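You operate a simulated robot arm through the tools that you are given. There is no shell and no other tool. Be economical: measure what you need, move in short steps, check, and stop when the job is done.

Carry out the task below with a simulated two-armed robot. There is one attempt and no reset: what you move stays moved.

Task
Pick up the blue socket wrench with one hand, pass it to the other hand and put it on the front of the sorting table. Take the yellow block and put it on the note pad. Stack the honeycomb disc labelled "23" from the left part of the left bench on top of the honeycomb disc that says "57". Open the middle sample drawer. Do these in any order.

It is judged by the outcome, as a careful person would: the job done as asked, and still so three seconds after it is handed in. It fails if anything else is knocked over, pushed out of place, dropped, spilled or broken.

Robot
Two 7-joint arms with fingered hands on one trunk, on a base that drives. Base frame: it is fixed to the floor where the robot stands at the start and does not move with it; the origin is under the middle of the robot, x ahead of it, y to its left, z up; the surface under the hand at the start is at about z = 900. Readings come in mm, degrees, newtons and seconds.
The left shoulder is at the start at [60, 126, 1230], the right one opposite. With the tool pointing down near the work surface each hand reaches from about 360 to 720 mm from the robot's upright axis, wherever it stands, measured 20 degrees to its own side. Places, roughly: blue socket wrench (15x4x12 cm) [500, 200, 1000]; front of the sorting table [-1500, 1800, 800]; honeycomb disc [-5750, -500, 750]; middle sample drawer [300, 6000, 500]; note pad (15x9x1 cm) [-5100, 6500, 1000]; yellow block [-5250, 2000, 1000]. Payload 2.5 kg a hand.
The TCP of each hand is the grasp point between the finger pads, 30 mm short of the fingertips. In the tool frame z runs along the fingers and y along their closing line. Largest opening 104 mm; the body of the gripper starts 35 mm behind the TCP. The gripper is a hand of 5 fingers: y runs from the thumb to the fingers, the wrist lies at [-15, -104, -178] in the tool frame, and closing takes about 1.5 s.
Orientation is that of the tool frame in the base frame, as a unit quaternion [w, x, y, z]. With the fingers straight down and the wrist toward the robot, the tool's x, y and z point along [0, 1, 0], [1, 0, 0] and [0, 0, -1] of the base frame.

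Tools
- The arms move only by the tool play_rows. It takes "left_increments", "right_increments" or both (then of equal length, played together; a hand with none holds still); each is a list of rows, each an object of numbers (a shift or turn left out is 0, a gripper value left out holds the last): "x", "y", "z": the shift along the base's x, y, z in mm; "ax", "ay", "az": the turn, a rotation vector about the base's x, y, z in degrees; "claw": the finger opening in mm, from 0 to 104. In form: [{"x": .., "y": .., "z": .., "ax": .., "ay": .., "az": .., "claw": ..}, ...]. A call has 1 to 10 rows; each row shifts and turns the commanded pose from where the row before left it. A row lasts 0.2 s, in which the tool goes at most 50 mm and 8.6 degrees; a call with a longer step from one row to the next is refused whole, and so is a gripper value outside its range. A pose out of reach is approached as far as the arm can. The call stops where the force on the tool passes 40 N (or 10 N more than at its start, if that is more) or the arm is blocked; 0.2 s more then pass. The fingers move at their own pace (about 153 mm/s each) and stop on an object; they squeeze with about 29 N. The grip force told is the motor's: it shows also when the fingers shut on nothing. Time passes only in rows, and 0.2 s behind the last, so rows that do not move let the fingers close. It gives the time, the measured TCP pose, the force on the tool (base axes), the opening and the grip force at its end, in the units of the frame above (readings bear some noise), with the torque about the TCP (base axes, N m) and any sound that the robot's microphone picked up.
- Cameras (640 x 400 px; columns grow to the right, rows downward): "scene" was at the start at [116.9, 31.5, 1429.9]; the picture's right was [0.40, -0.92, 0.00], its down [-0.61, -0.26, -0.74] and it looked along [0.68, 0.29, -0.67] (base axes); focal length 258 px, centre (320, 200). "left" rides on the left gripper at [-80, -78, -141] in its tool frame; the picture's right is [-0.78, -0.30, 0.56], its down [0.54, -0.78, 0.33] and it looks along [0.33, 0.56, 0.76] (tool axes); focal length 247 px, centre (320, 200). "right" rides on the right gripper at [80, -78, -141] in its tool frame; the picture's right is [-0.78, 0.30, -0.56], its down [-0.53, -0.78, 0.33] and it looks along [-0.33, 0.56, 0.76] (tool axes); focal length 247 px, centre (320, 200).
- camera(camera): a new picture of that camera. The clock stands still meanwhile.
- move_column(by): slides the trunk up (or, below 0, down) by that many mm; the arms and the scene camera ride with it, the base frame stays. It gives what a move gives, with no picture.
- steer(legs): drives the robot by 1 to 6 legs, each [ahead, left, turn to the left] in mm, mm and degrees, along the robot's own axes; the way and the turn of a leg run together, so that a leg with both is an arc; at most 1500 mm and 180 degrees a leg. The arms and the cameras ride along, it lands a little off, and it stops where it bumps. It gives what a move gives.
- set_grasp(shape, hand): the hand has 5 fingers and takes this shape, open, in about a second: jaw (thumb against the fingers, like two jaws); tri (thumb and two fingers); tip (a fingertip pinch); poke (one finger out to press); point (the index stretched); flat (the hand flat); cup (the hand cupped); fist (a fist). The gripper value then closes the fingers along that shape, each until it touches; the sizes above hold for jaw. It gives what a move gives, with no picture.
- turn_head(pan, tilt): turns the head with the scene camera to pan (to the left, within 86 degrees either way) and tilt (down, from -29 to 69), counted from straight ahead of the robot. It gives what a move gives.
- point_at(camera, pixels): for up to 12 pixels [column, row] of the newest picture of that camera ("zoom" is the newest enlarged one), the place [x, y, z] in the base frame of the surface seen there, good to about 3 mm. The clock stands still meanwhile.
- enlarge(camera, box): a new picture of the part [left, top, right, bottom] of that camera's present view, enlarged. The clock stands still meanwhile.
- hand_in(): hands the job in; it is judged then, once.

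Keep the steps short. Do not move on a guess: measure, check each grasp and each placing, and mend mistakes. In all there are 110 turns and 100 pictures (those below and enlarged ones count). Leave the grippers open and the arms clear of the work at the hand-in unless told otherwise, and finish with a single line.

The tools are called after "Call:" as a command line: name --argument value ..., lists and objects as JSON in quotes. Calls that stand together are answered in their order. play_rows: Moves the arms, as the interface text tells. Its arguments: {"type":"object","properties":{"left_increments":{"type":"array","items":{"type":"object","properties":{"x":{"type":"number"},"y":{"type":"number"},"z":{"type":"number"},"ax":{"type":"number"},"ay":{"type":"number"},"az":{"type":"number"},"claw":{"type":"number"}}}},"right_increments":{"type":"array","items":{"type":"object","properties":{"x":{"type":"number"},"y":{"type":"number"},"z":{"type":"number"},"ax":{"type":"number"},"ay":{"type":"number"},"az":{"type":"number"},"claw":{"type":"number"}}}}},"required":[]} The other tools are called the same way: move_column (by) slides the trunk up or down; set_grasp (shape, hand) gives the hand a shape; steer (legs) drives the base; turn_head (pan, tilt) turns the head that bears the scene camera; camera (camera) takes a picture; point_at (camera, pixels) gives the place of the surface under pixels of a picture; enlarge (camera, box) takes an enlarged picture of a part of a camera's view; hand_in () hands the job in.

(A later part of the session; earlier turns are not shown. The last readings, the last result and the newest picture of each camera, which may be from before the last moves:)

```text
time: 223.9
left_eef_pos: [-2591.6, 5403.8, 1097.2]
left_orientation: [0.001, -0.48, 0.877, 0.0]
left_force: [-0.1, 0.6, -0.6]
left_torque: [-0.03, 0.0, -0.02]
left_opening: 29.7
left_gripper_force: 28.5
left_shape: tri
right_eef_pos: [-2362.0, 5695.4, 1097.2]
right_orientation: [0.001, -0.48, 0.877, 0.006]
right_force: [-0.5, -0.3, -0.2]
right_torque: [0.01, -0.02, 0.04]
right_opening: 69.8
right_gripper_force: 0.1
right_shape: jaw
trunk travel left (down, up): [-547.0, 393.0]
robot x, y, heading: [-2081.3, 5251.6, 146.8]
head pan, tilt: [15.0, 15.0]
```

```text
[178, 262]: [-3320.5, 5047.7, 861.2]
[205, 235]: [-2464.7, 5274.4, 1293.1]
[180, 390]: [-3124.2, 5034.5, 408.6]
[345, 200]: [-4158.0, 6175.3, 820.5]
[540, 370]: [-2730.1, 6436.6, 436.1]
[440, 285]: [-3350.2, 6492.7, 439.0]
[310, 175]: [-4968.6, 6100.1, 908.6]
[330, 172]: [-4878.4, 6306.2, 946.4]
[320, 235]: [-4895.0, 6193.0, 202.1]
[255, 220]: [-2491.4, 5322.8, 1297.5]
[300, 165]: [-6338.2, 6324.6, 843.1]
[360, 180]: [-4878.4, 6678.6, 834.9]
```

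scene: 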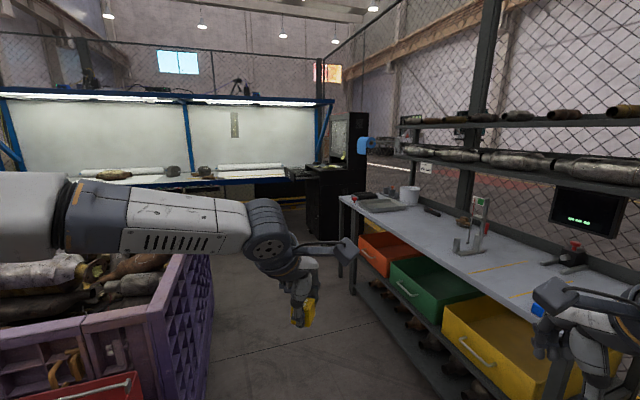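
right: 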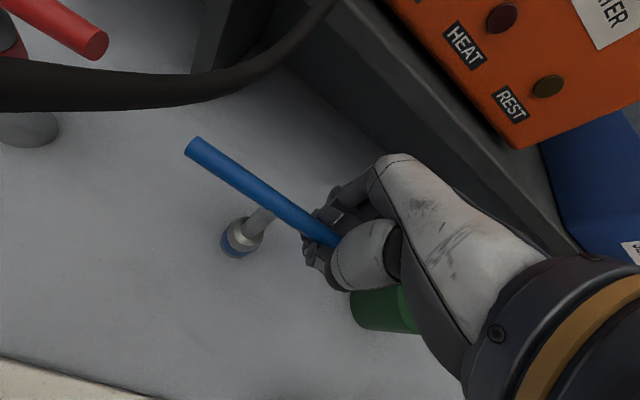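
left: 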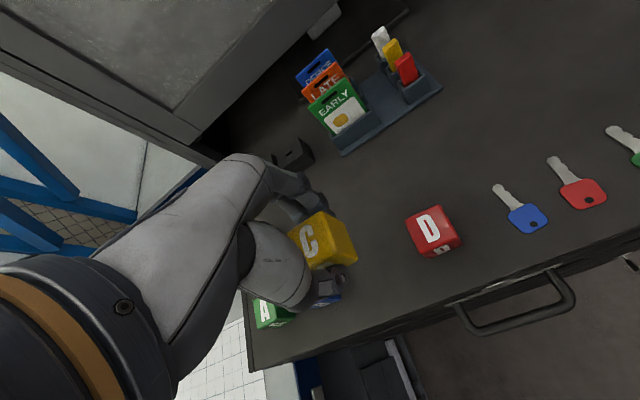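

The aisle west (y 5050–6175) is clear. The black counter with the note pad should be at x≈-5100 and y>6100. I'll drive there and face north.

Call:
steer --legs '[[0, 0, 33], [1000, -330, 0], [1000, 0, 0], [800, 0, 0], [0, 0, -90]]'

Call:
turn_head --pan 12 --tilt 35

Call:
camera --camera "scene"

```text
time: 243.4
left_eef_pos: [-5039.3, 5993.8, 1096.4]
left_orientation: [0.0, -0.021, 1.0, 0.0]
left_force: [-0.3, -0.3, -0.6]
left_torque: [-0.03, 0.01, -0.01]
left_opening: 29.1
left_gripper_force: 29.2
left_shape: tri
right_eef_pos: [-4668.7, 5973.0, 1096.5]
right_orientation: [0.004, -0.022, 1.0, 0.004]
right_force: [0.4, 1.2, -0.1]
right_torque: [0.01, -0.01, 0.0]
right_opening: 69.8
right_gripper_force: 0.1
right_shape: jaw
trunk travel left (down, up): [-547.0, 393.0]
robot x, y, heading: [-4867.7, 5494.8, 92.0]
head pan, tilt: [15.0, 15.0]
```

```text
time: 244.2
left_eef_pos: [-5039.7, 5993.2, 1096.4]
left_orientation: [0.001, -0.021, 1.0, 0.0]
left_force: [-0.4, -0.7, -1.1]
left_torque: [-0.02, -0.02, 0.0]
left_opening: 29.4
left_gripper_force: 29.1
left_shape: tri
right_eef_pos: [-4668.7, 5973.1, 1098.1]
right_orientation: [0.003, -0.021, 1.0, 0.004]
right_force: [-0.2, -0.7, -0.2]
right_torque: [-0.04, -0.02, 0.02]
right_opening: 69.6
right_gripper_force: 0.1
right_shape: jaw
trunk travel left (down, up): [-547.0, 393.0]
robot x, y, heading: [-4869.2, 5496.7, 91.7]
head pan, tilt: [12.0, 35.0]
```

```text
22 pictures are left
```

scene: 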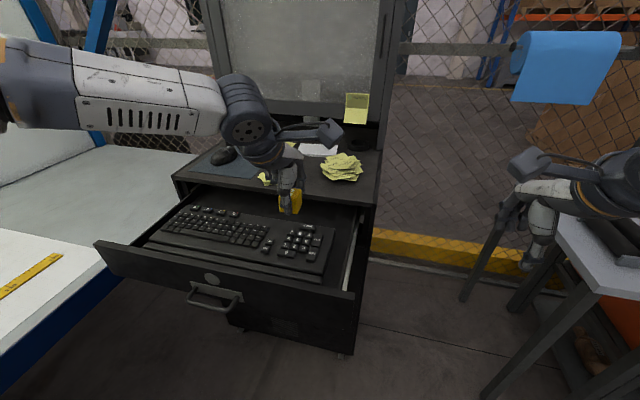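

Call:
enlarge --camera "scene" --box '[190, 120, 390, 245]'

Call:
point_at --camera "zoom" --pixels '[[410, 98], [490, 150], [370, 90], [440, 105], [240, 195], [100, 110], [535, 320], [130, 360], [590, 200], [390, 85], [420, 110]]'

```text
3.20 times, centred on (290, 182) of scene
```

zoom: 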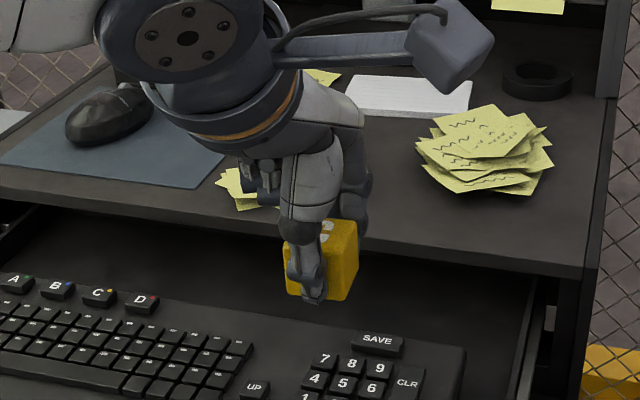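

```text
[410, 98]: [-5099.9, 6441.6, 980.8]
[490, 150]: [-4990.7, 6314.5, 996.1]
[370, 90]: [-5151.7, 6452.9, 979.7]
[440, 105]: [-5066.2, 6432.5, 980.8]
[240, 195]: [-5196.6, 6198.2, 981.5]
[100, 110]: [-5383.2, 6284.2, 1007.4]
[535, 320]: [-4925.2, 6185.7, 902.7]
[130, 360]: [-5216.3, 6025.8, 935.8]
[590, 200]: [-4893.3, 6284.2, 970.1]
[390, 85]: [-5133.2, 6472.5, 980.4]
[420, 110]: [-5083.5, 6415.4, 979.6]
```

The white note pad is at about (-5105, 6440, 980), behind an open keyboard drawer. I'll reach it from the east side: stand near (-4620, 6030) at heading 120. First the right hand pulls in 100 mm.

Call:
play_rows --right_increments '[{"y": -35}, {"y": -35}, {"y": -30}, {}]'

Call:
steer --legs '[[0, -250, 0], [0, 0, 28], [330, -190, 0]]'

Call:
turn_head --pan 15 --tilt 38

Call:
camera --camera "scene"

```text
time: 245.2
left_eef_pos: [-5040.3, 5993.3, 1098.1]
left_orientation: [0.0, -0.021, 1.0, 0.0]
left_force: [0.4, 0.0, -0.4]
left_torque: [-0.01, 0.01, 0.04]
left_opening: 29.5
left_gripper_force: 29.6
left_shape: tri
right_eef_pos: [-4669.4, 5873.7, 1095.9]
right_orientation: [0.003, -0.021, 1.0, 0.004]
right_force: [-0.2, -0.3, -0.1]
right_torque: [-0.03, 0.01, -0.02]
right_opening: 69.7
right_gripper_force: 0.1
right_shape: jaw
trunk travel left (down, up): [-547.0, 393.0]
robot x, y, heading: [-4873.3, 5494.7, 92.0]
head pan, tilt: [12.0, 35.0]
```

```text
time: 250.4
left_eef_pos: [-4989.1, 6249.3, 1097.0]
left_orientation: [0.001, -0.256, 0.967, 0.0]
left_force: [0.3, 0.3, 0.1]
left_torque: [-0.01, 0.02, 0.01]
left_opening: 29.4
left_gripper_force: 29.3
left_shape: tri
right_eef_pos: [-4607.2, 6312.3, 1097.4]
right_orientation: [0.003, -0.255, 0.967, 0.005]
right_force: [-1.3, 0.5, -0.1]
right_torque: [0.01, 0.01, 0.01]
right_opening: 69.5
right_gripper_force: 0.0
right_shape: jaw
trunk travel left (down, up): [-547.0, 393.0]
robot x, y, heading: [-4610.0, 5881.3, 119.2]
head pan, tilt: [12.0, 35.0]
```

```text
time: 251.1
left_eef_pos: [-4990.8, 6247.6, 1096.3]
left_orientation: [0.001, -0.256, 0.967, 0.0]
left_force: [0.0, 0.6, -0.9]
left_torque: [0.01, 0.02, -0.03]
left_opening: 29.4
left_gripper_force: 28.6
left_shape: tri
right_eef_pos: [-4607.0, 6311.6, 1095.9]
right_orientation: [0.003, -0.256, 0.967, 0.005]
right_force: [0.0, -0.3, 0.8]
right_torque: [-0.01, 0.0, -0.01]
right_opening: 69.6
right_gripper_force: 0.0
right_shape: jaw
trunk travel left (down, up): [-547.0, 393.0]
robot x, y, heading: [-4610.3, 5882.1, 119.0]
head pan, tilt: [15.0, 38.0]
```

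```text
20 pictures are left
```

scene: 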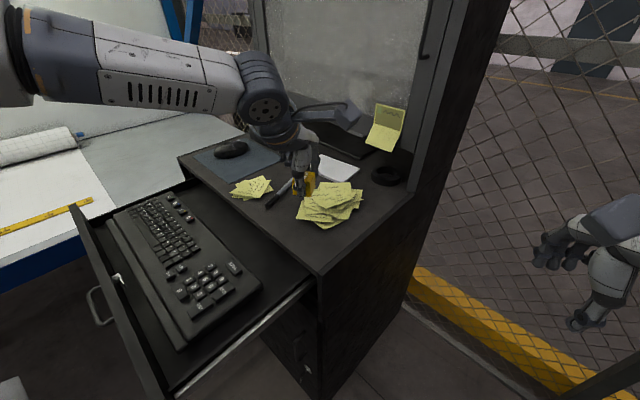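

Call:
point_at --camera "scene" --pixels '[[340, 168], [358, 170], [325, 158], [345, 182], [560, 200], [580, 325], [385, 175], [355, 147], [335, 210], [348, 190], [400, 190], [320, 275]]'

```text
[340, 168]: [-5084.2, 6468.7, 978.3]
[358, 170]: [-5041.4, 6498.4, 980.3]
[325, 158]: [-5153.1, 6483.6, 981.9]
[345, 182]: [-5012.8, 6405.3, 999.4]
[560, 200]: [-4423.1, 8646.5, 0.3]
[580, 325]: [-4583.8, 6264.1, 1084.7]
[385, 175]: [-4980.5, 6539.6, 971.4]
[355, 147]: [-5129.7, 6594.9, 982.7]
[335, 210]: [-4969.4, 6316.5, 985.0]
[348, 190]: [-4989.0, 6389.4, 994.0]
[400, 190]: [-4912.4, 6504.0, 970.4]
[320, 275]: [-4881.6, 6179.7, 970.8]
```

The pad spans about x -5170..-5030 and y 6410..6500. I'll nudge the base 97 ahead and 31 right, then bring the left hand over the pad centre (-5103, 6455).

Call:
steer --legs '[[97, -31, 0]]'

Call:
play_rows --left_increments '[{"x": -31, "y": 35}, {"x": -31, "y": 36}, {"x": -30, "y": 36}, {"z": -30}, {}]'

Call:
camera --camera "left"

```text
time: 252.2
left_eef_pos: [-5008.4, 6348.8, 1095.3]
left_orientation: [0.002, -0.256, 0.967, -0.001]
left_force: [-0.8, 0.5, -0.3]
left_torque: [-0.03, 0.0, -0.01]
left_opening: 29.5
left_gripper_force: 28.4
left_shape: tri
right_eef_pos: [-4626.1, 6411.2, 1096.7]
right_orientation: [0.002, -0.256, 0.967, 0.005]
right_force: [0.2, 0.4, -0.4]
right_torque: [-0.01, -0.02, 0.02]
right_opening: 69.5
right_gripper_force: 0.1
right_shape: jaw
trunk travel left (down, up): [-547.0, 393.0]
robot x, y, heading: [-4627.6, 5982.0, 119.2]
head pan, tilt: [15.0, 38.0]
```

```text
time: 253.4
left_eef_pos: [-5098.3, 6427.8, 1064.2]
left_orientation: [0.0, -0.256, 0.967, 0.001]
left_force: [-0.6, -0.8, 0.1]
left_torque: [0.0, 0.02, -0.01]
left_opening: 29.3
left_gripper_force: 28.7
left_shape: tri
left hand out of reach, approached as far as the arm can: row 3
right_eef_pos: [-4625.2, 6411.0, 1097.5]
right_orientation: [0.002, -0.255, 0.967, 0.005]
right_force: [-0.1, 0.5, -1.1]
right_torque: [0.0, 0.02, -0.01]
right_opening: 69.7
right_gripper_force: 0.0
right_shape: jaw
trunk travel left (down, up): [-547.0, 393.0]
robot x, y, heading: [-4631.3, 5985.7, 119.3]
head pan, tilt: [15.0, 38.0]
```

```text
19 pictures are left
```

left: 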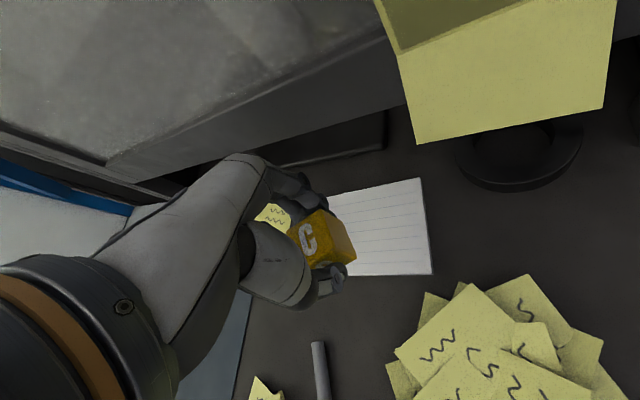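

I'll measure the pad corners from this view.

Call:
point_at --camera "left" --pixels '[[419, 182], [428, 270], [365, 272], [335, 195], [380, 225], [350, 190]]'

```text
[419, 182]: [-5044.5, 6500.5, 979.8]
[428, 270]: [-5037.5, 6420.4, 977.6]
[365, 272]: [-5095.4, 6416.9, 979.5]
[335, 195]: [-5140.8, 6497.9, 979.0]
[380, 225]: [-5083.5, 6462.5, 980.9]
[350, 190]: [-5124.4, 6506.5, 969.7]
```

Pad centre is about (-5110, 6459) and the block is 30 mm short of it in y. I'll nudge the base, then lower with the trunk to just above the pad.

Call:
steer --legs '[[27, -15, 0]]'

Call:
move_column --by -44

Call:
camera --camera "left"

```text
time: 254.3
left_eef_pos: [-5098.2, 6459.9, 1063.7]
left_orientation: [0.0, -0.257, 0.966, 0.0]
left_force: [0.3, 0.1, -0.9]
left_torque: [-0.02, -0.01, -0.01]
left_opening: 29.1
left_gripper_force: 29.6
left_shape: tri
right_eef_pos: [-4625.5, 6443.1, 1096.9]
right_orientation: [0.003, -0.257, 0.966, 0.004]
right_force: [0.2, 0.4, -0.2]
right_torque: [-0.02, -0.03, 0.0]
right_opening: 69.8
right_gripper_force: 0.1
right_shape: jaw
trunk travel left (down, up): [-547.0, 393.0]
robot x, y, heading: [-4631.8, 6012.4, 119.0]
head pan, tilt: [15.0, 38.0]
```

```text
time: 255.1
left_eef_pos: [-5098.1, 6458.9, 1022.1]
left_orientation: [0.002, -0.256, 0.967, 0.0]
left_force: [0.3, -0.6, -0.7]
left_torque: [0.02, 0.01, 0.05]
left_opening: 29.4
left_gripper_force: 28.7
left_shape: tri
right_eef_pos: [-4625.5, 6442.7, 1053.3]
right_orientation: [0.003, -0.256, 0.967, 0.006]
right_force: [-0.7, 1.2, 0.1]
right_torque: [0.01, -0.01, -0.02]
right_opening: 69.8
right_gripper_force: 0.0
right_shape: jaw
trunk travel left (down, up): [-503.0, 437.0]
robot x, y, heading: [-4626.9, 6017.0, 118.9]
head pan, tilt: [15.0, 38.0]
```

```text
18 pictures are left
```

left: 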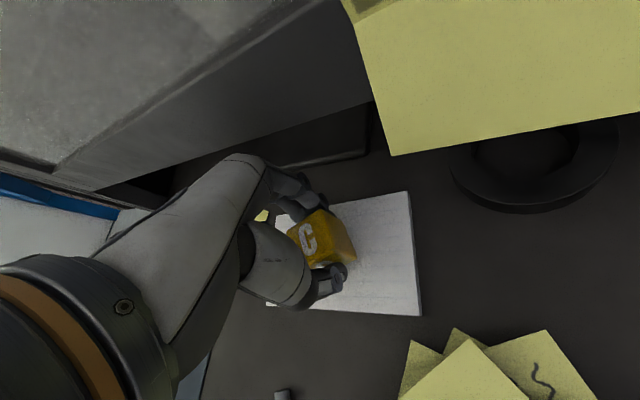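

Block is centred over the pad with about 5 mm to go. I'll lower 6 mm, open, then rise.

Call:
move_column --by -6

Call:
play_rows --left_increments '[{"claw": 40}, {"claw": 60}, {"claw": 75}, {}, {}]'

Call:
move_column --by 90

Call:
camera --camera "left"

```text
time: 255.7
left_eef_pos: [-5098.3, 6459.1, 1014.7]
left_orientation: [0.001, -0.256, 0.967, 0.0]
left_force: [-0.2, -0.6, -0.8]
left_torque: [0.01, -0.04, -0.03]
left_opening: 29.3
left_gripper_force: 29.1
left_shape: tri
right_eef_pos: [-4626.7, 6442.3, 1046.3]
right_orientation: [0.002, -0.257, 0.966, 0.005]
right_force: [0.5, -0.1, 0.8]
right_torque: [-0.01, -0.01, -0.03]
right_opening: 69.9
right_gripper_force: 0.1
right_shape: jaw
trunk travel left (down, up): [-497.0, 443.0]
robot x, y, heading: [-4630.4, 6016.5, 119.1]
head pan, tilt: [15.0, 38.0]
```

```text
time: 256.9
left_eef_pos: [-5098.9, 6458.6, 1014.7]
left_orientation: [0.002, -0.256, 0.967, 0.0]
left_force: [-0.1, 0.3, -0.7]
left_torque: [0.02, 0.0, 0.03]
left_opening: 74.7
left_gripper_force: 0.1
left_shape: tri
right_eef_pos: [-4625.2, 6441.7, 1046.5]
right_orientation: [0.003, -0.257, 0.966, 0.005]
right_force: [-0.1, 0.1, 0.0]
right_torque: [0.02, 0.01, 0.0]
right_opening: 69.8
right_gripper_force: 0.1
right_shape: jaw
trunk travel left (down, up): [-497.0, 443.0]
robot x, y, heading: [-4630.6, 6012.0, 118.9]
head pan, tilt: [15.0, 38.0]
```

```text
time: 258.1
left_eef_pos: [-5099.2, 6459.7, 1105.8]
left_orientation: [0.0, -0.256, 0.967, 0.001]
left_force: [0.1, -0.7, 0.9]
left_torque: [0.03, 0.04, -0.02]
left_opening: 74.4
left_gripper_force: 0.1
left_shape: tri
right_eef_pos: [-4626.2, 6442.3, 1136.3]
right_orientation: [0.002, -0.257, 0.966, 0.005]
right_force: [-0.5, -0.1, 0.0]
right_torque: [-0.03, 0.03, -0.04]
right_opening: 69.9
right_gripper_force: 0.0
right_shape: jaw
trunk travel left (down, up): [-587.0, 353.0]
robot x, y, heading: [-4630.9, 6012.3, 119.2]
head pan, tilt: [15.0, 38.0]
```

```text
17 pictures are left
```

left: 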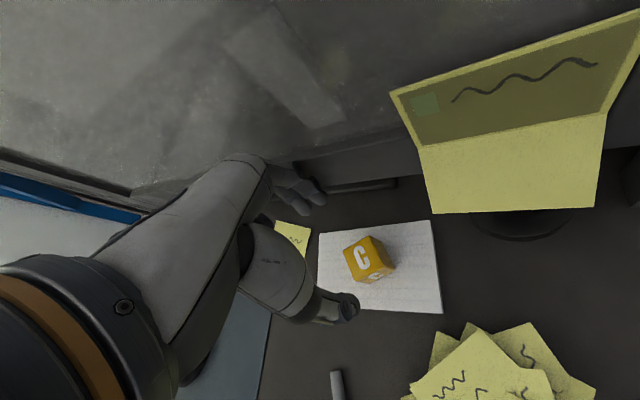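

The yellow block rests on the note pad. Next is the drawer at about (300, 6000). I'll retreat from the counter, turn east and drive along y≈5570.

Call:
steer --legs '[[-394, 218, 0], [0, 0, -119], [1250, 0, 0], [1250, 0, 0], [1200, 0, 0]]'

Call:
turn_head --pan 5 --tilt 20

Call:
camera --camera "scene"

Call:
point_at --camera "scene" --pixels '[[320, 200], [320, 250], [320, 300], [250, 200], [250, 250], [400, 200], [400, 250], [450, 250], [200, 250], [350, 180], [280, 180], [150, 300]]'

```text
time: 283.3
left_eef_pos: [-332.1, 5697.9, 1104.6]
left_orientation: [0.001, 0.71, 0.704, 0.0]
left_force: [-0.4, 0.5, 0.2]
left_torque: [0.03, 0.01, -0.01]
left_opening: 74.8
left_gripper_force: 0.2
left_shape: tri
right_eef_pos: [-583.3, 5298.0, 1135.7]
right_orientation: [0.005, 0.71, 0.704, 0.0]
right_force: [1.1, -0.7, -0.6]
right_torque: [0.0, 0.02, -0.01]
right_opening: 69.6
right_gripper_force: 0.1
right_shape: jaw
trunk travel left (down, up): [-587.0, 353.0]
robot x, y, heading: [-956.2, 5514.6, -1.0]
head pan, tilt: [15.0, 38.0]
```

```text
time: 284.1
left_eef_pos: [-333.7, 5698.1, 1104.5]
left_orientation: [0.001, 0.711, 0.704, 0.0]
left_force: [0.1, 0.7, -0.2]
left_torque: [0.01, 0.0, -0.02]
left_opening: 74.5
left_gripper_force: 0.1
left_shape: tri
right_eef_pos: [-584.6, 5298.5, 1137.9]
right_orientation: [0.006, 0.71, 0.704, 0.001]
right_force: [0.2, -0.3, 0.1]
right_torque: [0.02, 0.01, 0.02]
right_opening: 69.8
right_gripper_force: 0.0
right_shape: jaw
trunk travel left (down, up): [-587.0, 353.0]
robot x, y, heading: [-956.9, 5513.8, -1.0]
head pan, tilt: [5.0, 20.0]
```

```text
16 pictures are left
```

scene: 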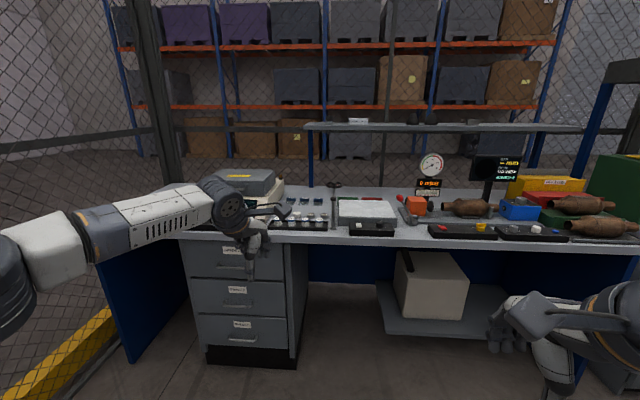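

```text
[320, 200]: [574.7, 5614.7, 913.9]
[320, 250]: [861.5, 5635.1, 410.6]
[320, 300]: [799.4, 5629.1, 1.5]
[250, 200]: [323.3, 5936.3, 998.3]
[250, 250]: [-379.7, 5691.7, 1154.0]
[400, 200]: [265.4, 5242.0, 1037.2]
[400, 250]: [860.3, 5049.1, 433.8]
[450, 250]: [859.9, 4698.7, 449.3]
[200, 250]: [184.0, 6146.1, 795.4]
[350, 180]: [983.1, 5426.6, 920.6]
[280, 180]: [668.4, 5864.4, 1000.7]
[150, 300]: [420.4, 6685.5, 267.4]
```

The sample drawer unit is right ahead-left, with three drawers facing me. I'll enlarge and measure the middle one's handle.

Call:
enlarge --camera "scene" --box '[180, 235, 310, 350]'

Call:
point_at --camera "scene" --pixels '[[225, 302], [237, 302], [252, 302], [237, 306], [215, 295], [265, 298], [237, 312], [198, 300], [285, 300], [237, 338], [290, 340], [233, 265]]'

```text
3.48 times, centred on (245, 292) of scene
```

zoom: 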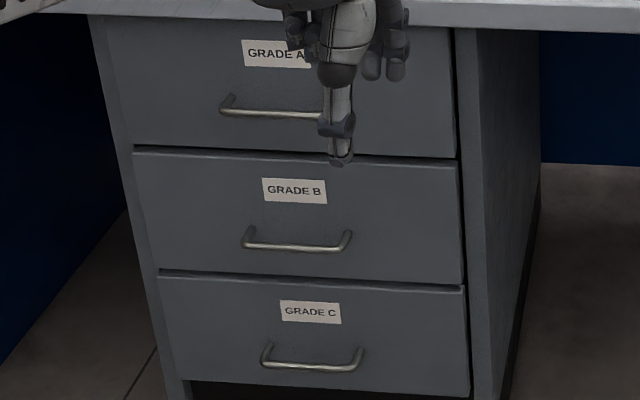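

```text
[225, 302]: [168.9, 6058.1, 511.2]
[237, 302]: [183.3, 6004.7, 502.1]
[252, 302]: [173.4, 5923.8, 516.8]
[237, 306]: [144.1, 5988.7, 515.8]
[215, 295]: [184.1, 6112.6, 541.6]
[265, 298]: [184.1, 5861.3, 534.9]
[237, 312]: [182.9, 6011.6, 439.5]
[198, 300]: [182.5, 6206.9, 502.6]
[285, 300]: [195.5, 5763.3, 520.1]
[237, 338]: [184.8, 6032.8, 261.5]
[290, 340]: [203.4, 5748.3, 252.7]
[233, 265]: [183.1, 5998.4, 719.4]
```

Middle drawer ("GRADE B") handle: bar at x≈149, z≈514, y 5925–6055; drawer face at x=184. I'll pull the left hand in and pitch it 30° forward, drive so the handle is in front of it, and lower the trunk.

Call:
play_rows --left_increments '[{"x": -37, "ay": -7.5, "claw": 40}, {"x": -37, "ay": -7.5}, {"x": -37, "ay": -7.5}, {"x": -37, "ay": -7.5}, {}]'

Call:
steer --legs '[[0, 320, 1], [500, 0, 0]]'

Call:
move_column --by -540

Call:
turn_head --pan 18 --tilt 30

Call:
camera --camera "scene"

```text
time: 285.3
left_eef_pos: [-482.5, 5697.4, 1106.3]
left_orientation: [0.184, 0.686, 0.68, 0.183]
left_force: [-0.7, 0.6, 0.4]
left_torque: [0.04, 0.02, 0.01]
left_opening: 40.3
left_gripper_force: 0.1
left_shape: tri
right_eef_pos: [-583.4, 5296.7, 1136.3]
right_orientation: [0.006, 0.71, 0.704, 0.0]
right_force: [-0.2, -0.2, -0.6]
right_torque: [0.02, 0.0, 0.0]
right_opening: 69.7
right_gripper_force: 0.0
right_shape: jaw
trunk travel left (down, up): [-587.0, 353.0]
robot x, y, heading: [-954.1, 5516.0, -1.2]
head pan, tilt: [5.0, 20.0]
```

```text
time: 290.0
left_eef_pos: [17.0, 6027.6, 1105.2]
left_orientation: [0.182, 0.681, 0.685, 0.184]
left_force: [0.1, 0.0, 0.2]
left_torque: [-0.01, 0.01, 0.0]
left_opening: 40.5
left_gripper_force: 0.3
left_shape: tri
right_eef_pos: [-77.9, 5626.3, 1137.3]
right_orientation: [0.006, 0.704, 0.71, 0.001]
right_force: [-0.3, 0.1, 0.6]
right_torque: [-0.02, 0.02, -0.03]
right_opening: 69.6
right_gripper_force: 0.1
right_shape: jaw
trunk travel left (down, up): [-587.0, 353.0]
robot x, y, heading: [-452.8, 5839.6, -0.1]
head pan, tilt: [5.0, 20.0]
```

```text
refused: -540 is not a number from -400 to 400
```

```text
time: 290.7
left_eef_pos: [17.8, 6026.7, 1105.2]
left_orientation: [0.181, 0.681, 0.685, 0.184]
left_force: [0.1, -0.4, 1.1]
left_torque: [-0.01, 0.02, -0.01]
left_opening: 40.4
left_gripper_force: 0.1
left_shape: tri
right_eef_pos: [-79.1, 5626.6, 1136.1]
right_orientation: [0.006, 0.704, 0.71, 0.001]
right_force: [0.3, 0.3, 1.1]
right_torque: [0.02, 0.0, 0.01]
right_opening: 69.7
right_gripper_force: 0.1
right_shape: jaw
trunk travel left (down, up): [-587.0, 353.0]
robot x, y, heading: [-448.8, 5836.8, 0.1]
head pan, tilt: [18.0, 30.0]
```

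```text
14 pictures are left
```

scene: 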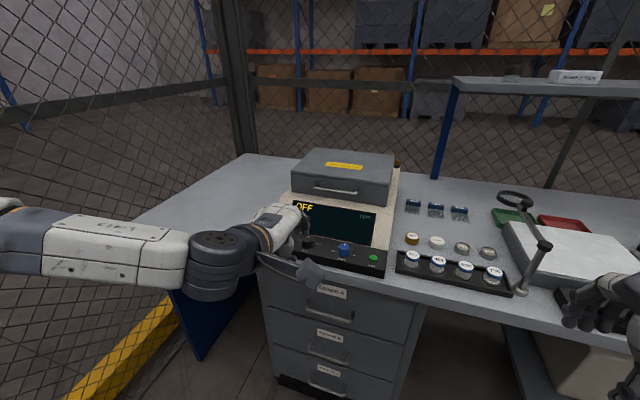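

The trunk slide is limited to 400 per call. I'll lower in two steps, then go to a pre-grasp point above and in front of the handle.

Call:
move_column --by -400

Call:
move_column --by -130

Call:
play_rows --left_increments '[{"x": 30, "y": -19, "z": 3}, {"x": 30, "y": -18, "z": 3}, {"x": 28}, {}]'

Call:
camera --camera "left"

Call:
point_at --camera "left" --pixels '[[340, 230], [350, 250], [360, 270], [380, 260], [400, 280], [420, 260], [330, 260], [380, 230], [420, 230], [360, 300], [400, 310], [440, 290]]'

```text
time: 294.6
left_eef_pos: [17.2, 6027.8, 706.3]
left_orientation: [0.181, 0.68, 0.686, 0.185]
left_force: [-0.1, 0.9, 0.2]
left_torque: [-0.02, -0.01, 0.02]
left_opening: 40.7
left_gripper_force: 0.0
left_shape: tri
right_eef_pos: [-79.0, 5626.8, 735.8]
right_orientation: [0.006, 0.704, 0.71, 0.001]
right_force: [0.2, -0.4, 0.4]
right_torque: [0.03, -0.03, 0.0]
right_opening: 69.9
right_gripper_force: 0.1
right_shape: jaw
trunk travel left (down, up): [-187.0, 753.0]
robot x, y, heading: [-453.3, 5841.3, 0.1]
head pan, tilt: [18.0, 30.0]
```

```text
time: 296.1
left_eef_pos: [16.5, 6027.8, 576.8]
left_orientation: [0.183, 0.681, 0.685, 0.185]
left_force: [0.2, -1.1, 0.1]
left_torque: [0.02, -0.03, 0.0]
left_opening: 40.6
left_gripper_force: 0.1
left_shape: tri
right_eef_pos: [-78.0, 5627.0, 607.1]
right_orientation: [0.006, 0.704, 0.71, 0.0]
right_force: [0.1, -0.2, 0.4]
right_torque: [-0.02, 0.0, 0.0]
right_opening: 69.7
right_gripper_force: 0.0
right_shape: jaw
trunk travel left (down, up): [-57.0, 883.0]
robot x, y, heading: [-448.4, 5839.4, -0.4]
head pan, tilt: [18.0, 30.0]
```

```text
time: 297.1
left_eef_pos: [104.1, 5988.0, 579.7]
left_orientation: [0.182, 0.681, 0.685, 0.184]
left_force: [-0.1, -0.2, 0.2]
left_torque: [0.01, 0.0, -0.01]
left_opening: 40.5
left_gripper_force: 0.2
left_shape: tri
right_eef_pos: [-78.3, 5627.8, 605.7]
right_orientation: [0.005, 0.704, 0.711, 0.0]
right_force: [0.1, -0.2, 0.2]
right_torque: [0.01, 0.01, 0.01]
right_opening: 69.7
right_gripper_force: 0.0
right_shape: jaw
trunk travel left (down, up): [-57.0, 883.0]
robot x, y, heading: [-451.6, 5839.0, 0.2]
head pan, tilt: [18.0, 30.0]
```

```text
13 pictures are left
```

left: 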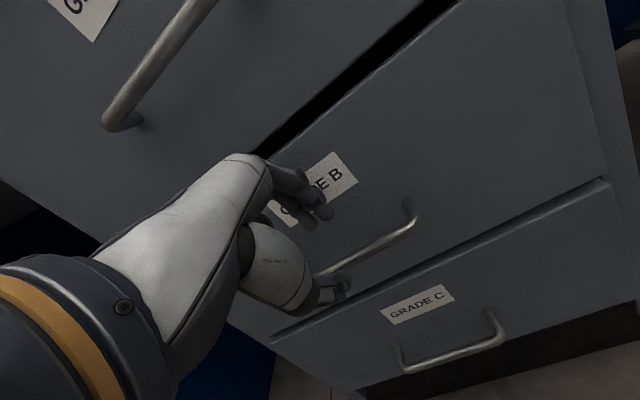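

```text
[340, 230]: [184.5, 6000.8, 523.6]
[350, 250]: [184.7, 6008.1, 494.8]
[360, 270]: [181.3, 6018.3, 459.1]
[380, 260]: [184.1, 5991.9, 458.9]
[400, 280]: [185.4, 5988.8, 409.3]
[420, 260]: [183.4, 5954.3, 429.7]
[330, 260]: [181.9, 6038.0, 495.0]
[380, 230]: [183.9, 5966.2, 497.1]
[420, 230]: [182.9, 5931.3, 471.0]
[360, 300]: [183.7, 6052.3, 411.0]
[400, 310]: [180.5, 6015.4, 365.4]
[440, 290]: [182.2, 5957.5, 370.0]
```

The handle bar lies exactly on the approach line (354,256). I'll advance 68 mm along the fingers and close.

Call:
play_rows --left_increments '[{"x": 12, "z": -20}, {"x": 12, "z": -20}, {"x": 10, "z": -19}, {}, {"claw": 20}, {"claw": 5}, {"claw": 0}, {}, {}, {}]'

Call:
camera --camera "left"

```text
time: 299.3
left_eef_pos: [137.0, 5990.6, 520.1]
left_orientation: [0.18, 0.681, 0.686, 0.183]
left_force: [-0.4, -1.8, -12.4]
left_torque: [-0.04, 0.09, 0.01]
left_opening: 4.0
left_gripper_force: 29.6
left_shape: tri
right_eef_pos: [-77.1, 5626.0, 605.5]
right_orientation: [0.005, 0.704, 0.71, -0.001]
right_force: [0.8, -0.3, -0.5]
right_torque: [-0.02, -0.02, 0.0]
right_opening: 69.7
right_gripper_force: 0.1
right_shape: jaw
trunk travel left (down, up): [-57.0, 883.0]
robot x, y, heading: [-449.2, 5841.9, -0.4]
head pan, tilt: [18.0, 30.0]
```

```text
12 pictures are left
```

left: 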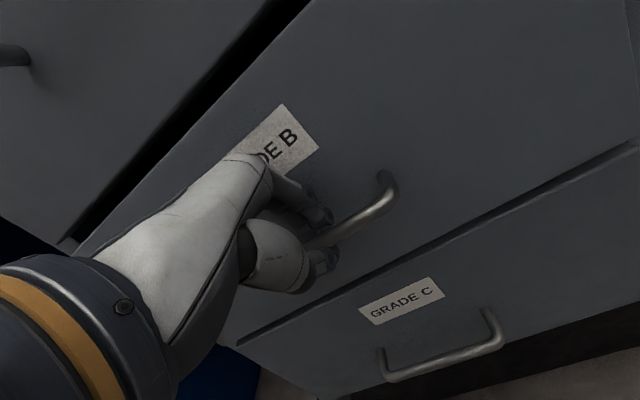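

The hand is around the handle bar. I'll pull by backing the base 220 mm.

Call:
steer --legs '[[-220, 0, 0]]'

Call:
camera --camera "left"

Call:
point_at --camera "left" --pixels '[[410, 160], [380, 130], [400, 300], [300, 145], [50, 50], [360, 220]]'

```text
time: 301.0
left_eef_pos: [-79.3, 5990.0, 519.8]
left_orientation: [0.18, 0.681, 0.685, 0.183]
left_force: [-1.0, 1.1, -16.2]
left_torque: [-0.02, 0.12, 0.0]
left_opening: 4.0
left_gripper_force: 29.1
left_shape: tri
right_eef_pos: [-297.5, 5627.8, 605.7]
right_orientation: [0.006, 0.703, 0.711, 0.0]
right_force: [1.1, 0.1, -0.9]
right_torque: [0.01, 0.01, 0.01]
right_opening: 69.8
right_gripper_force: 0.1
right_shape: jaw
trunk travel left (down, up): [-57.0, 883.0]
robot x, y, heading: [-672.2, 5835.1, -0.3]
head pan, tilt: [18.0, 30.0]
```

```text
11 pictures are left
```

left: 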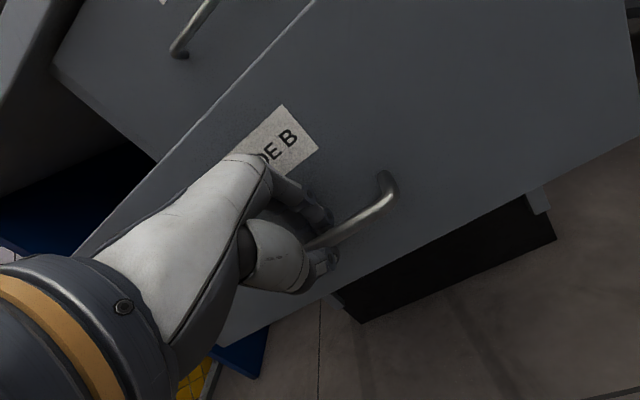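

```text
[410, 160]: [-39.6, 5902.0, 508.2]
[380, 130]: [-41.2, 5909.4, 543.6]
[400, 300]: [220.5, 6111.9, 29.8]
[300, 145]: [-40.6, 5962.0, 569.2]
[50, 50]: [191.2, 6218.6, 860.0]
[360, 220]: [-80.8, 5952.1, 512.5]
```

The drawer is open about 225 mm. I'll pull 80 mm more, let go, lift the fingers off the handle, back away, raise, and check.

Call:
steer --legs '[[-80, 0, 0]]'

Call:
play_rows --left_increments '[{"claw": 30}, {"claw": 50}, {}, {"x": -8, "z": 20}, {"x": -12, "z": 20}, {"x": -15, "z": 25}, {"x": -30, "z": 20}, {"x": -30}, {}]'

Call:
steer --legs '[[-150, 0, 0]]'

Call:
move_column --by 400

Call:
play_rows --left_increments '[{"ay": 7.5}, {"ay": 7.5}, {"ay": 7.5}, {"ay": 7.5}, {}]'

Call:
camera --camera "scene"

```text
time: 301.9
left_eef_pos: [-94.1, 5980.3, 509.7]
left_orientation: [0.172, 0.686, 0.685, 0.177]
left_force: [-1.0, 3.2, -13.6]
left_torque: [0.05, 0.01, -0.01]
left_opening: 3.0
left_gripper_force: 29.0
left_shape: tri
right_eef_pos: [-314.2, 5619.2, 603.1]
right_orientation: [0.002, 0.709, 0.705, -0.002]
right_force: [0.3, -0.4, 0.4]
right_torque: [0.02, 0.0, -0.01]
right_opening: 69.8
right_gripper_force: 0.0
right_shape: jaw
trunk travel left (down, up): [-57.0, 883.0]
robot x, y, heading: [-686.2, 5837.4, -1.1]
head pan, tilt: [18.0, 30.0]
stopped in leg 1: the robot was blocked; the commanded pose is now the measured one
```

```text
time: 303.9
left_eef_pos: [-187.8, 5981.0, 598.7]
left_orientation: [0.174, 0.685, 0.684, 0.179]
left_force: [0.7, 0.7, 0.4]
left_torque: [-0.01, -0.01, 0.05]
left_opening: 49.8
left_gripper_force: 0.1
left_shape: tri
right_eef_pos: [-314.1, 5619.0, 600.9]
right_orientation: [0.001, 0.709, 0.705, -0.004]
right_force: [-0.4, 0.2, -0.8]
right_torque: [0.03, -0.03, 0.01]
right_opening: 69.6
right_gripper_force: 0.2
right_shape: jaw
trunk travel left (down, up): [-57.0, 883.0]
robot x, y, heading: [-691.3, 5833.2, -0.9]
head pan, tilt: [18.0, 30.0]
```

```text
time: 304.7
left_eef_pos: [-186.8, 5973.8, 603.6]
left_orientation: [0.177, 0.69, 0.679, 0.179]
left_force: [1.1, 0.4, 0.5]
left_torque: [0.04, -0.03, -0.01]
left_opening: 49.9
left_gripper_force: 0.0
left_shape: tri
right_eef_pos: [-318.7, 5613.3, 604.8]
right_orientation: [0.001, 0.714, 0.7, -0.002]
right_force: [-0.3, 0.7, -1.1]
right_torque: [0.04, -0.05, 0.02]
right_opening: 69.7
right_gripper_force: 0.0
right_shape: jaw
trunk travel left (down, up): [-57.0, 883.0]
robot x, y, heading: [-690.3, 5835.5, -1.4]
head pan, tilt: [18.0, 30.0]
stopped in leg 1: the robot was blocked; the commanded pose is now the measured one
```

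```text
time: 308.5
left_eef_pos: [-193.1, 5977.3, 1004.5]
left_orientation: [0.18, 0.687, 0.68, 0.182]
left_force: [0.4, 0.2, 0.9]
left_torque: [0.0, 0.01, -0.01]
left_opening: 49.8
left_gripper_force: 0.0
left_shape: tri
right_eef_pos: [-323.3, 5614.3, 1007.1]
right_orientation: [0.006, 0.712, 0.702, 0.0]
right_force: [-0.2, -0.5, -0.8]
right_torque: [0.0, 0.0, 0.01]
right_opening: 69.8
right_gripper_force: 0.0
right_shape: jaw
trunk travel left (down, up): [-457.0, 483.0]
robot x, y, heading: [-691.0, 5834.6, -1.2]
head pan, tilt: [18.0, 30.0]
```

```text
time: 309.7
left_eef_pos: [-193.1, 5977.1, 1005.1]
left_orientation: [-0.001, 0.712, 0.702, -0.003]
left_force: [0.0, -0.3, -0.9]
left_torque: [-0.03, -0.01, 0.02]
left_opening: 50.0
left_gripper_force: 0.1
left_shape: tri
right_eef_pos: [-322.6, 5615.6, 1007.2]
right_orientation: [0.006, 0.711, 0.703, 0.0]
right_force: [0.3, 0.3, -0.9]
right_torque: [0.01, 0.0, -0.01]
right_opening: 69.7
right_gripper_force: 0.1
right_shape: jaw
trunk travel left (down, up): [-457.0, 483.0]
robot x, y, heading: [-692.3, 5835.3, -1.5]
head pan, tilt: [18.0, 30.0]
```

```text
10 pictures are left
```

scene: 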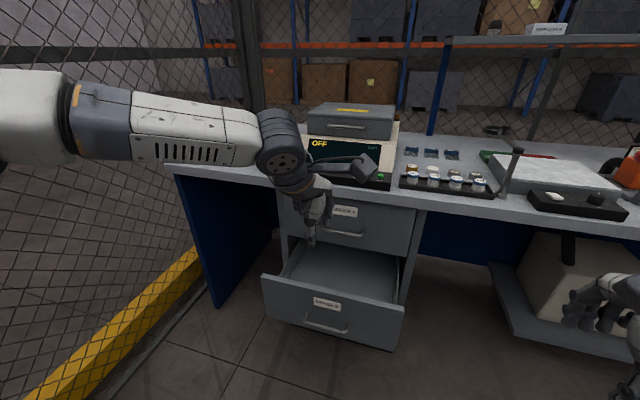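

The middle drawer is open. Something behind blocks straight reversing here, so I'll raise the trunk, slide right to mid-aisle, turn round and drive back west to the corridor.

Call:
move_column --by 130

Call:
steer --legs '[[0, -280, 0], [0, 0, 90], [0, 0, 91], [1440, 0, 0], [0, 0, 90]]'

```text
time: 311.3
left_eef_pos: [-192.4, 5976.7, 1135.9]
left_orientation: [-0.001, 0.711, 0.703, -0.002]
left_force: [-0.1, -0.6, 0.2]
left_torque: [0.0, 0.01, -0.02]
left_opening: 50.2
left_gripper_force: 0.0
left_shape: tri
right_eef_pos: [-322.4, 5615.5, 1135.3]
right_orientation: [0.005, 0.712, 0.702, 0.0]
right_force: [0.3, -0.7, 0.3]
right_torque: [-0.01, 0.0, 0.05]
right_opening: 69.8
right_gripper_force: 0.1
right_shape: jaw
trunk travel left (down, up): [-587.0, 353.0]
robot x, y, heading: [-692.7, 5834.8, -1.2]
head pan, tilt: [18.0, 30.0]
```

```text
time: 331.6
left_eef_pos: [-1996.2, 5058.7, 1134.8]
left_orientation: [-0.001, 1.0, 0.01, -0.002]
left_force: [-0.1, -0.1, 0.5]
left_torque: [-0.01, 0.01, 0.03]
left_opening: 50.0
left_gripper_force: 0.1
left_shape: tri
right_eef_pos: [-2363.2, 5177.4, 1136.2]
right_orientation: [0.004, 1.0, 0.01, -0.003]
right_force: [0.0, -0.1, -0.4]
right_torque: [0.01, -0.01, -0.02]
right_opening: 69.6
right_gripper_force: 0.2
right_shape: jaw
trunk travel left (down, up): [-587.0, 353.0]
robot x, y, heading: [-2153.8, 5553.2, -89.4]
head pan, tilt: [18.0, 30.0]
```

On course. I'll drive south along the corridor, west past the cart, and south to the left bench, then look.

Call:
steer --legs '[[1300, 0, 0], [1300, 0, 0], [1180, 0, 0], [0, 0, -90.6], [1300, 0, 0], [1290, 0, 0]]'

Call:
steer --legs '[[0, 0, 90], [1050, 0, 0], [1050, 0, 0], [0, 0, -90], [250, 0, 0]]'

Call:
turn_head --pan 5 --tilt 38

Call:
camera --camera "scene"

```text
time: 365.8
left_eef_pos: [-5222.2, 1661.4, 1136.0]
left_orientation: [-0.003, 0.711, -0.703, 0.001]
left_force: [0.0, 0.0, 0.5]
left_torque: [-0.02, 0.0, 0.0]
left_opening: 49.8
left_gripper_force: 0.1
left_shape: tri
right_eef_pos: [-5101.4, 2026.7, 1136.0]
right_orientation: [0.002, 0.711, -0.703, -0.005]
right_force: [0.0, -0.2, -0.1]
right_torque: [0.02, 0.01, 0.02]
right_opening: 69.8
right_gripper_force: 0.1
right_shape: jaw
trunk travel left (down, up): [-587.0, 353.0]
robot x, y, heading: [-4728.6, 1816.9, -179.9]
head pan, tilt: [18.0, 30.0]
```

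```text
time: 385.3
left_eef_pos: [-5484.9, -413.9, 1135.2]
left_orientation: [0.003, -0.702, 0.712, -0.001]
left_force: [0.3, 0.2, 0.0]
left_torque: [0.0, 0.02, 0.04]
left_opening: 49.9
left_gripper_force: 0.1
left_shape: tri
right_eef_pos: [-5353.7, -52.5, 1137.2]
right_orientation: [0.0, -0.701, 0.713, 0.006]
right_force: [0.2, -0.5, 0.1]
right_torque: [0.01, 0.03, -0.02]
right_opening: 69.7
right_gripper_force: 0.0
right_shape: jaw
trunk travel left (down, up): [-587.0, 353.0]
robot x, y, heading: [-4986.6, -276.7, 178.7]
head pan, tilt: [18.0, 30.0]
```

```text
time: 386.1
left_eef_pos: [-5483.5, -412.8, 1135.7]
left_orientation: [0.002, -0.702, 0.712, 0.0]
left_force: [0.8, -0.3, 0.0]
left_torque: [0.02, 0.0, -0.01]
left_opening: 50.0
left_gripper_force: 0.1
left_shape: tri
right_eef_pos: [-5355.3, -52.2, 1137.4]
right_orientation: [-0.001, -0.702, 0.713, 0.006]
right_force: [-0.8, -0.1, 0.7]
right_torque: [0.0, 0.01, 0.01]
right_opening: 69.9
right_gripper_force: 0.1
right_shape: jaw
trunk travel left (down, up): [-587.0, 353.0]
robot x, y, heading: [-4986.7, -273.8, 178.1]
head pan, tilt: [5.0, 38.0]
```

```text
9 pictures are left
```

scene: 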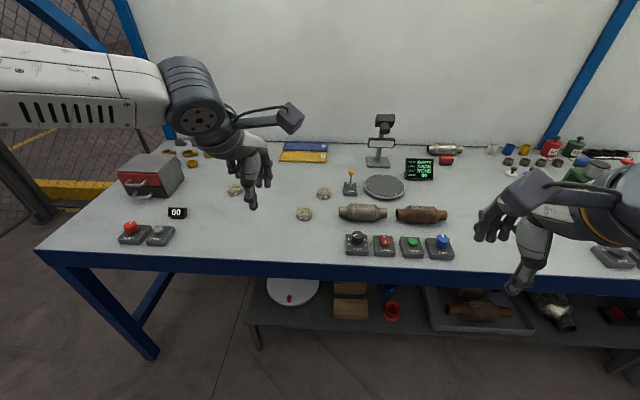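

Small beige discs are at (234,188), (304,213) and (324,193). I'll enlarge to read the labels.

Call:
enlarge --camera "scene" --box '[205, 160, 345, 235]'

Call:
point_at --camera "scene" --pixels '[[233, 189], [303, 213], [323, 193], [297, 214], [310, 213], [317, 194], [329, 193], [228, 190], [238, 192], [303, 220], [350, 185], [310, 230]]'

```text
4.57 times, centred on (275, 198) of scene
```

zoom: 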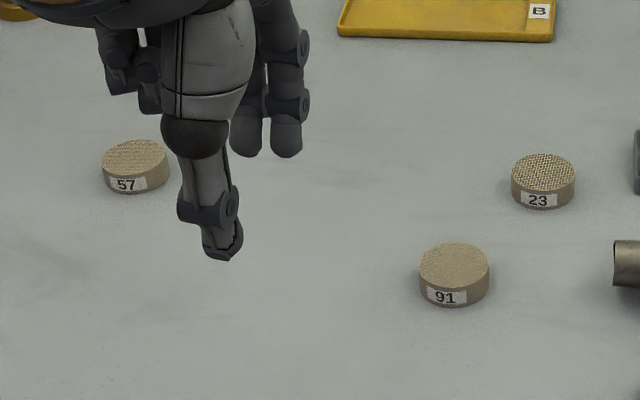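

```text
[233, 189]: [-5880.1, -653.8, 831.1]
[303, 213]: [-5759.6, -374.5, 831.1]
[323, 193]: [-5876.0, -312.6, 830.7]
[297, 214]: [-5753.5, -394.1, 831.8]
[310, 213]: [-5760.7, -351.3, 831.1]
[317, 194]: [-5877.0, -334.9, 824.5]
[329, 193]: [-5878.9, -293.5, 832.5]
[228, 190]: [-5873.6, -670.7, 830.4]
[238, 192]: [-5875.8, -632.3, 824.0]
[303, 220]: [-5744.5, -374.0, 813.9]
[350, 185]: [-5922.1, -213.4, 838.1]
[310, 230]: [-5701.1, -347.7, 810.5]
```

Disc "23" is at (-5881,-310), "57" at (-5882,-648), "91" is nearer; all are about 50 mm wide with tops at z≈831. I'll drive in so the left hand is near "23" and lower the trunk 130.

Call:
point_at --camera "zoom" --pixels '[[543, 173], [515, 173], [571, 173], [543, 157], [543, 188], [135, 158], [107, 158], [163, 158], [135, 143], [135, 172]]'

Call:
steer --legs '[[358, -132, 1.9]]'

Call:
move_column --by -130

```text
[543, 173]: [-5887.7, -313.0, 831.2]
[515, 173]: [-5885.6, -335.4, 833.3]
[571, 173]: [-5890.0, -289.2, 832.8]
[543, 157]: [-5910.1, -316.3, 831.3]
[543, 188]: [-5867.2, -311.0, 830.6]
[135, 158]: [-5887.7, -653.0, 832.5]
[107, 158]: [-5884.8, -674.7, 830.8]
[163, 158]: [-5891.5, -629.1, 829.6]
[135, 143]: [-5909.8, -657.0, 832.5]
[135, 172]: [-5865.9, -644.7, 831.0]
```

```text
time: 388.5
left_eef_pos: [-5836.4, -293.9, 1135.6]
left_orientation: [-0.002, 0.713, -0.702, 0.001]
left_force: [0.6, 0.1, -0.5]
left_torque: [0.0, -0.03, 0.02]
left_opening: 50.3
left_gripper_force: 0.0
left_shape: tri
right_eef_pos: [-5718.7, 73.1, 1136.9]
right_orientation: [0.0, 0.713, -0.701, -0.006]
right_force: [-0.3, -0.1, -0.5]
right_torque: [-0.03, 0.01, -0.01]
right_opening: 69.8
right_gripper_force: 0.0
right_shape: jaw
trunk travel left (down, up): [-587.0, 353.0]
robot x, y, heading: [-5339.9, -136.8, -179.8]
head pan, tilt: [5.0, 38.0]
```

```text
time: 390.1
left_eef_pos: [-5835.9, -292.2, 1006.8]
left_orientation: [-0.002, 0.713, -0.701, 0.0]
left_force: [-0.3, 0.7, 0.0]
left_torque: [0.0, -0.01, 0.02]
left_opening: 49.7
left_gripper_force: 0.1
left_shape: tri
right_eef_pos: [-5717.3, 73.6, 1006.2]
right_orientation: [0.0, 0.713, -0.701, -0.005]
right_force: [0.2, -0.1, -0.6]
right_torque: [0.02, 0.01, -0.01]
right_opening: 69.8
right_gripper_force: 0.0
right_shape: jaw
trunk travel left (down, up): [-457.0, 483.0]
robot x, y, heading: [-5343.5, -134.4, -180.1]
head pan, tilt: [5.0, 38.0]
```

Refined: "23" at (-5888,-313), "57" at (-5888,-652). I'll hover the left hand over "23" and check.

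Call:
play_rows --left_increments '[{"x": -26, "y": -10, "claw": 85}, {"x": -26, "y": -11}, {"z": -36}, {"z": -36}, {"z": -35}, {}]'

Call:
camera --camera "left"

Call:
point_at --camera "left" --pixels '[[345, 250], [355, 260], [335, 245], [360, 245], [375, 250], [345, 270]]'

```text
time: 391.5
left_eef_pos: [-5888.6, -314.6, 898.7]
left_orientation: [-0.002, 0.713, -0.702, 0.001]
left_force: [0.9, 0.0, -0.2]
left_torque: [-0.02, -0.02, 0.02]
left_opening: 84.9
left_gripper_force: 0.1
left_shape: tri
right_eef_pos: [-5716.7, 73.2, 1007.2]
right_orientation: [0.0, 0.713, -0.701, -0.005]
right_force: [0.2, -0.7, 0.6]
right_torque: [-0.02, 0.01, -0.01]
right_opening: 69.7
right_gripper_force: 0.0
right_shape: jaw
trunk travel left (down, up): [-457.0, 483.0]
robot x, y, heading: [-5341.4, -137.6, -179.8]
head pan, tilt: [5.0, 38.0]
```

```text
7 pictures are left
```

left: 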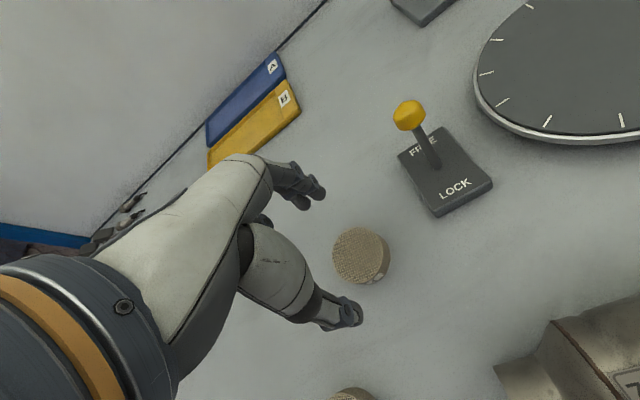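

```text
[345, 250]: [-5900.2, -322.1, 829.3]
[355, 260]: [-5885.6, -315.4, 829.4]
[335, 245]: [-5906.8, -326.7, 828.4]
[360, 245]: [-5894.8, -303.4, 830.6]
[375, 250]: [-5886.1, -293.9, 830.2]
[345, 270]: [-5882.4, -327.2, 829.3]
```

The disc centre (-5890,-314) is right under the hand. I'll descend 54 mm, close, lift, and check.

Call:
play_rows --left_increments '[{"z": -27, "x": -1}, {"z": -27}, {}, {"claw": 60}, {"claw": 40}, {"claw": 20}, {"claw": 0}, {}, {}, {}]'

Call:
play_rows --left_increments '[{"z": 15}, {"z": 30}, {"z": 30}, {}]'

Call:
camera --camera "left"

Call:
point_at --camera "left" --pixels '[[325, 240], [320, 235], [330, 250], [315, 240], [340, 245], [330, 230]]'

```text
time: 393.7
left_eef_pos: [-5890.5, -315.4, 846.0]
left_orientation: [-0.001, 0.714, -0.701, -0.001]
left_force: [-1.7, -0.6, 0.5]
left_torque: [-0.04, 0.01, -0.01]
left_opening: 44.0
left_gripper_force: 29.1
left_shape: tri
right_eef_pos: [-5717.2, 73.2, 1006.4]
right_orientation: [0.001, 0.713, -0.702, -0.005]
right_force: [0.4, -0.3, -0.4]
right_torque: [0.02, -0.02, 0.0]
right_opening: 69.6
right_gripper_force: 0.1
right_shape: jaw
trunk travel left (down, up): [-457.0, 483.0]
robot x, y, heading: [-5341.6, -135.8, -179.6]
head pan, tilt: [5.0, 38.0]
```

```text
time: 394.7
left_eef_pos: [-5890.5, -313.5, 919.6]
left_orientation: [-0.002, 0.714, -0.701, 0.001]
left_force: [-0.1, 0.0, 0.3]
left_torque: [-0.03, -0.03, 0.02]
left_opening: 43.6
left_gripper_force: 28.9
left_shape: tri
right_eef_pos: [-5718.2, 73.4, 1007.9]
right_orientation: [0.001, 0.713, -0.702, -0.005]
right_force: [-0.1, 0.1, 0.2]
right_torque: [-0.02, -0.02, -0.02]
right_opening: 69.7
right_gripper_force: 0.0
right_shape: jaw
trunk travel left (down, up): [-457.0, 483.0]
robot x, y, heading: [-5337.9, -133.9, -179.8]
head pan, tilt: [5.0, 38.0]
```

```text
6 pictures are left
```

left: 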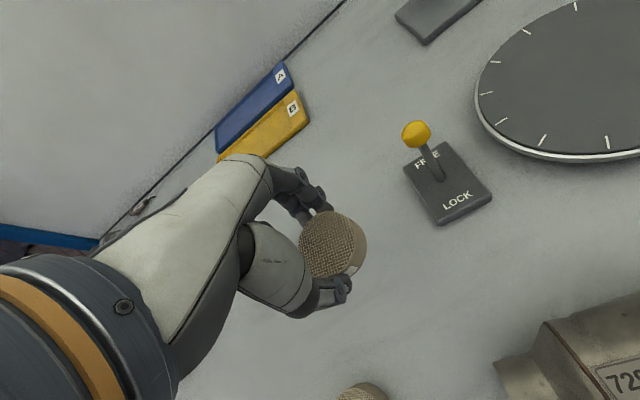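

```text
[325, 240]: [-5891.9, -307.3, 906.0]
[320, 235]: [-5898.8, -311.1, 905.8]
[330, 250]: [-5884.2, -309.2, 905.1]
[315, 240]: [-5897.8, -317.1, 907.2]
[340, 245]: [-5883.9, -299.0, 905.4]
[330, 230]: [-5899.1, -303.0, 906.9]
```

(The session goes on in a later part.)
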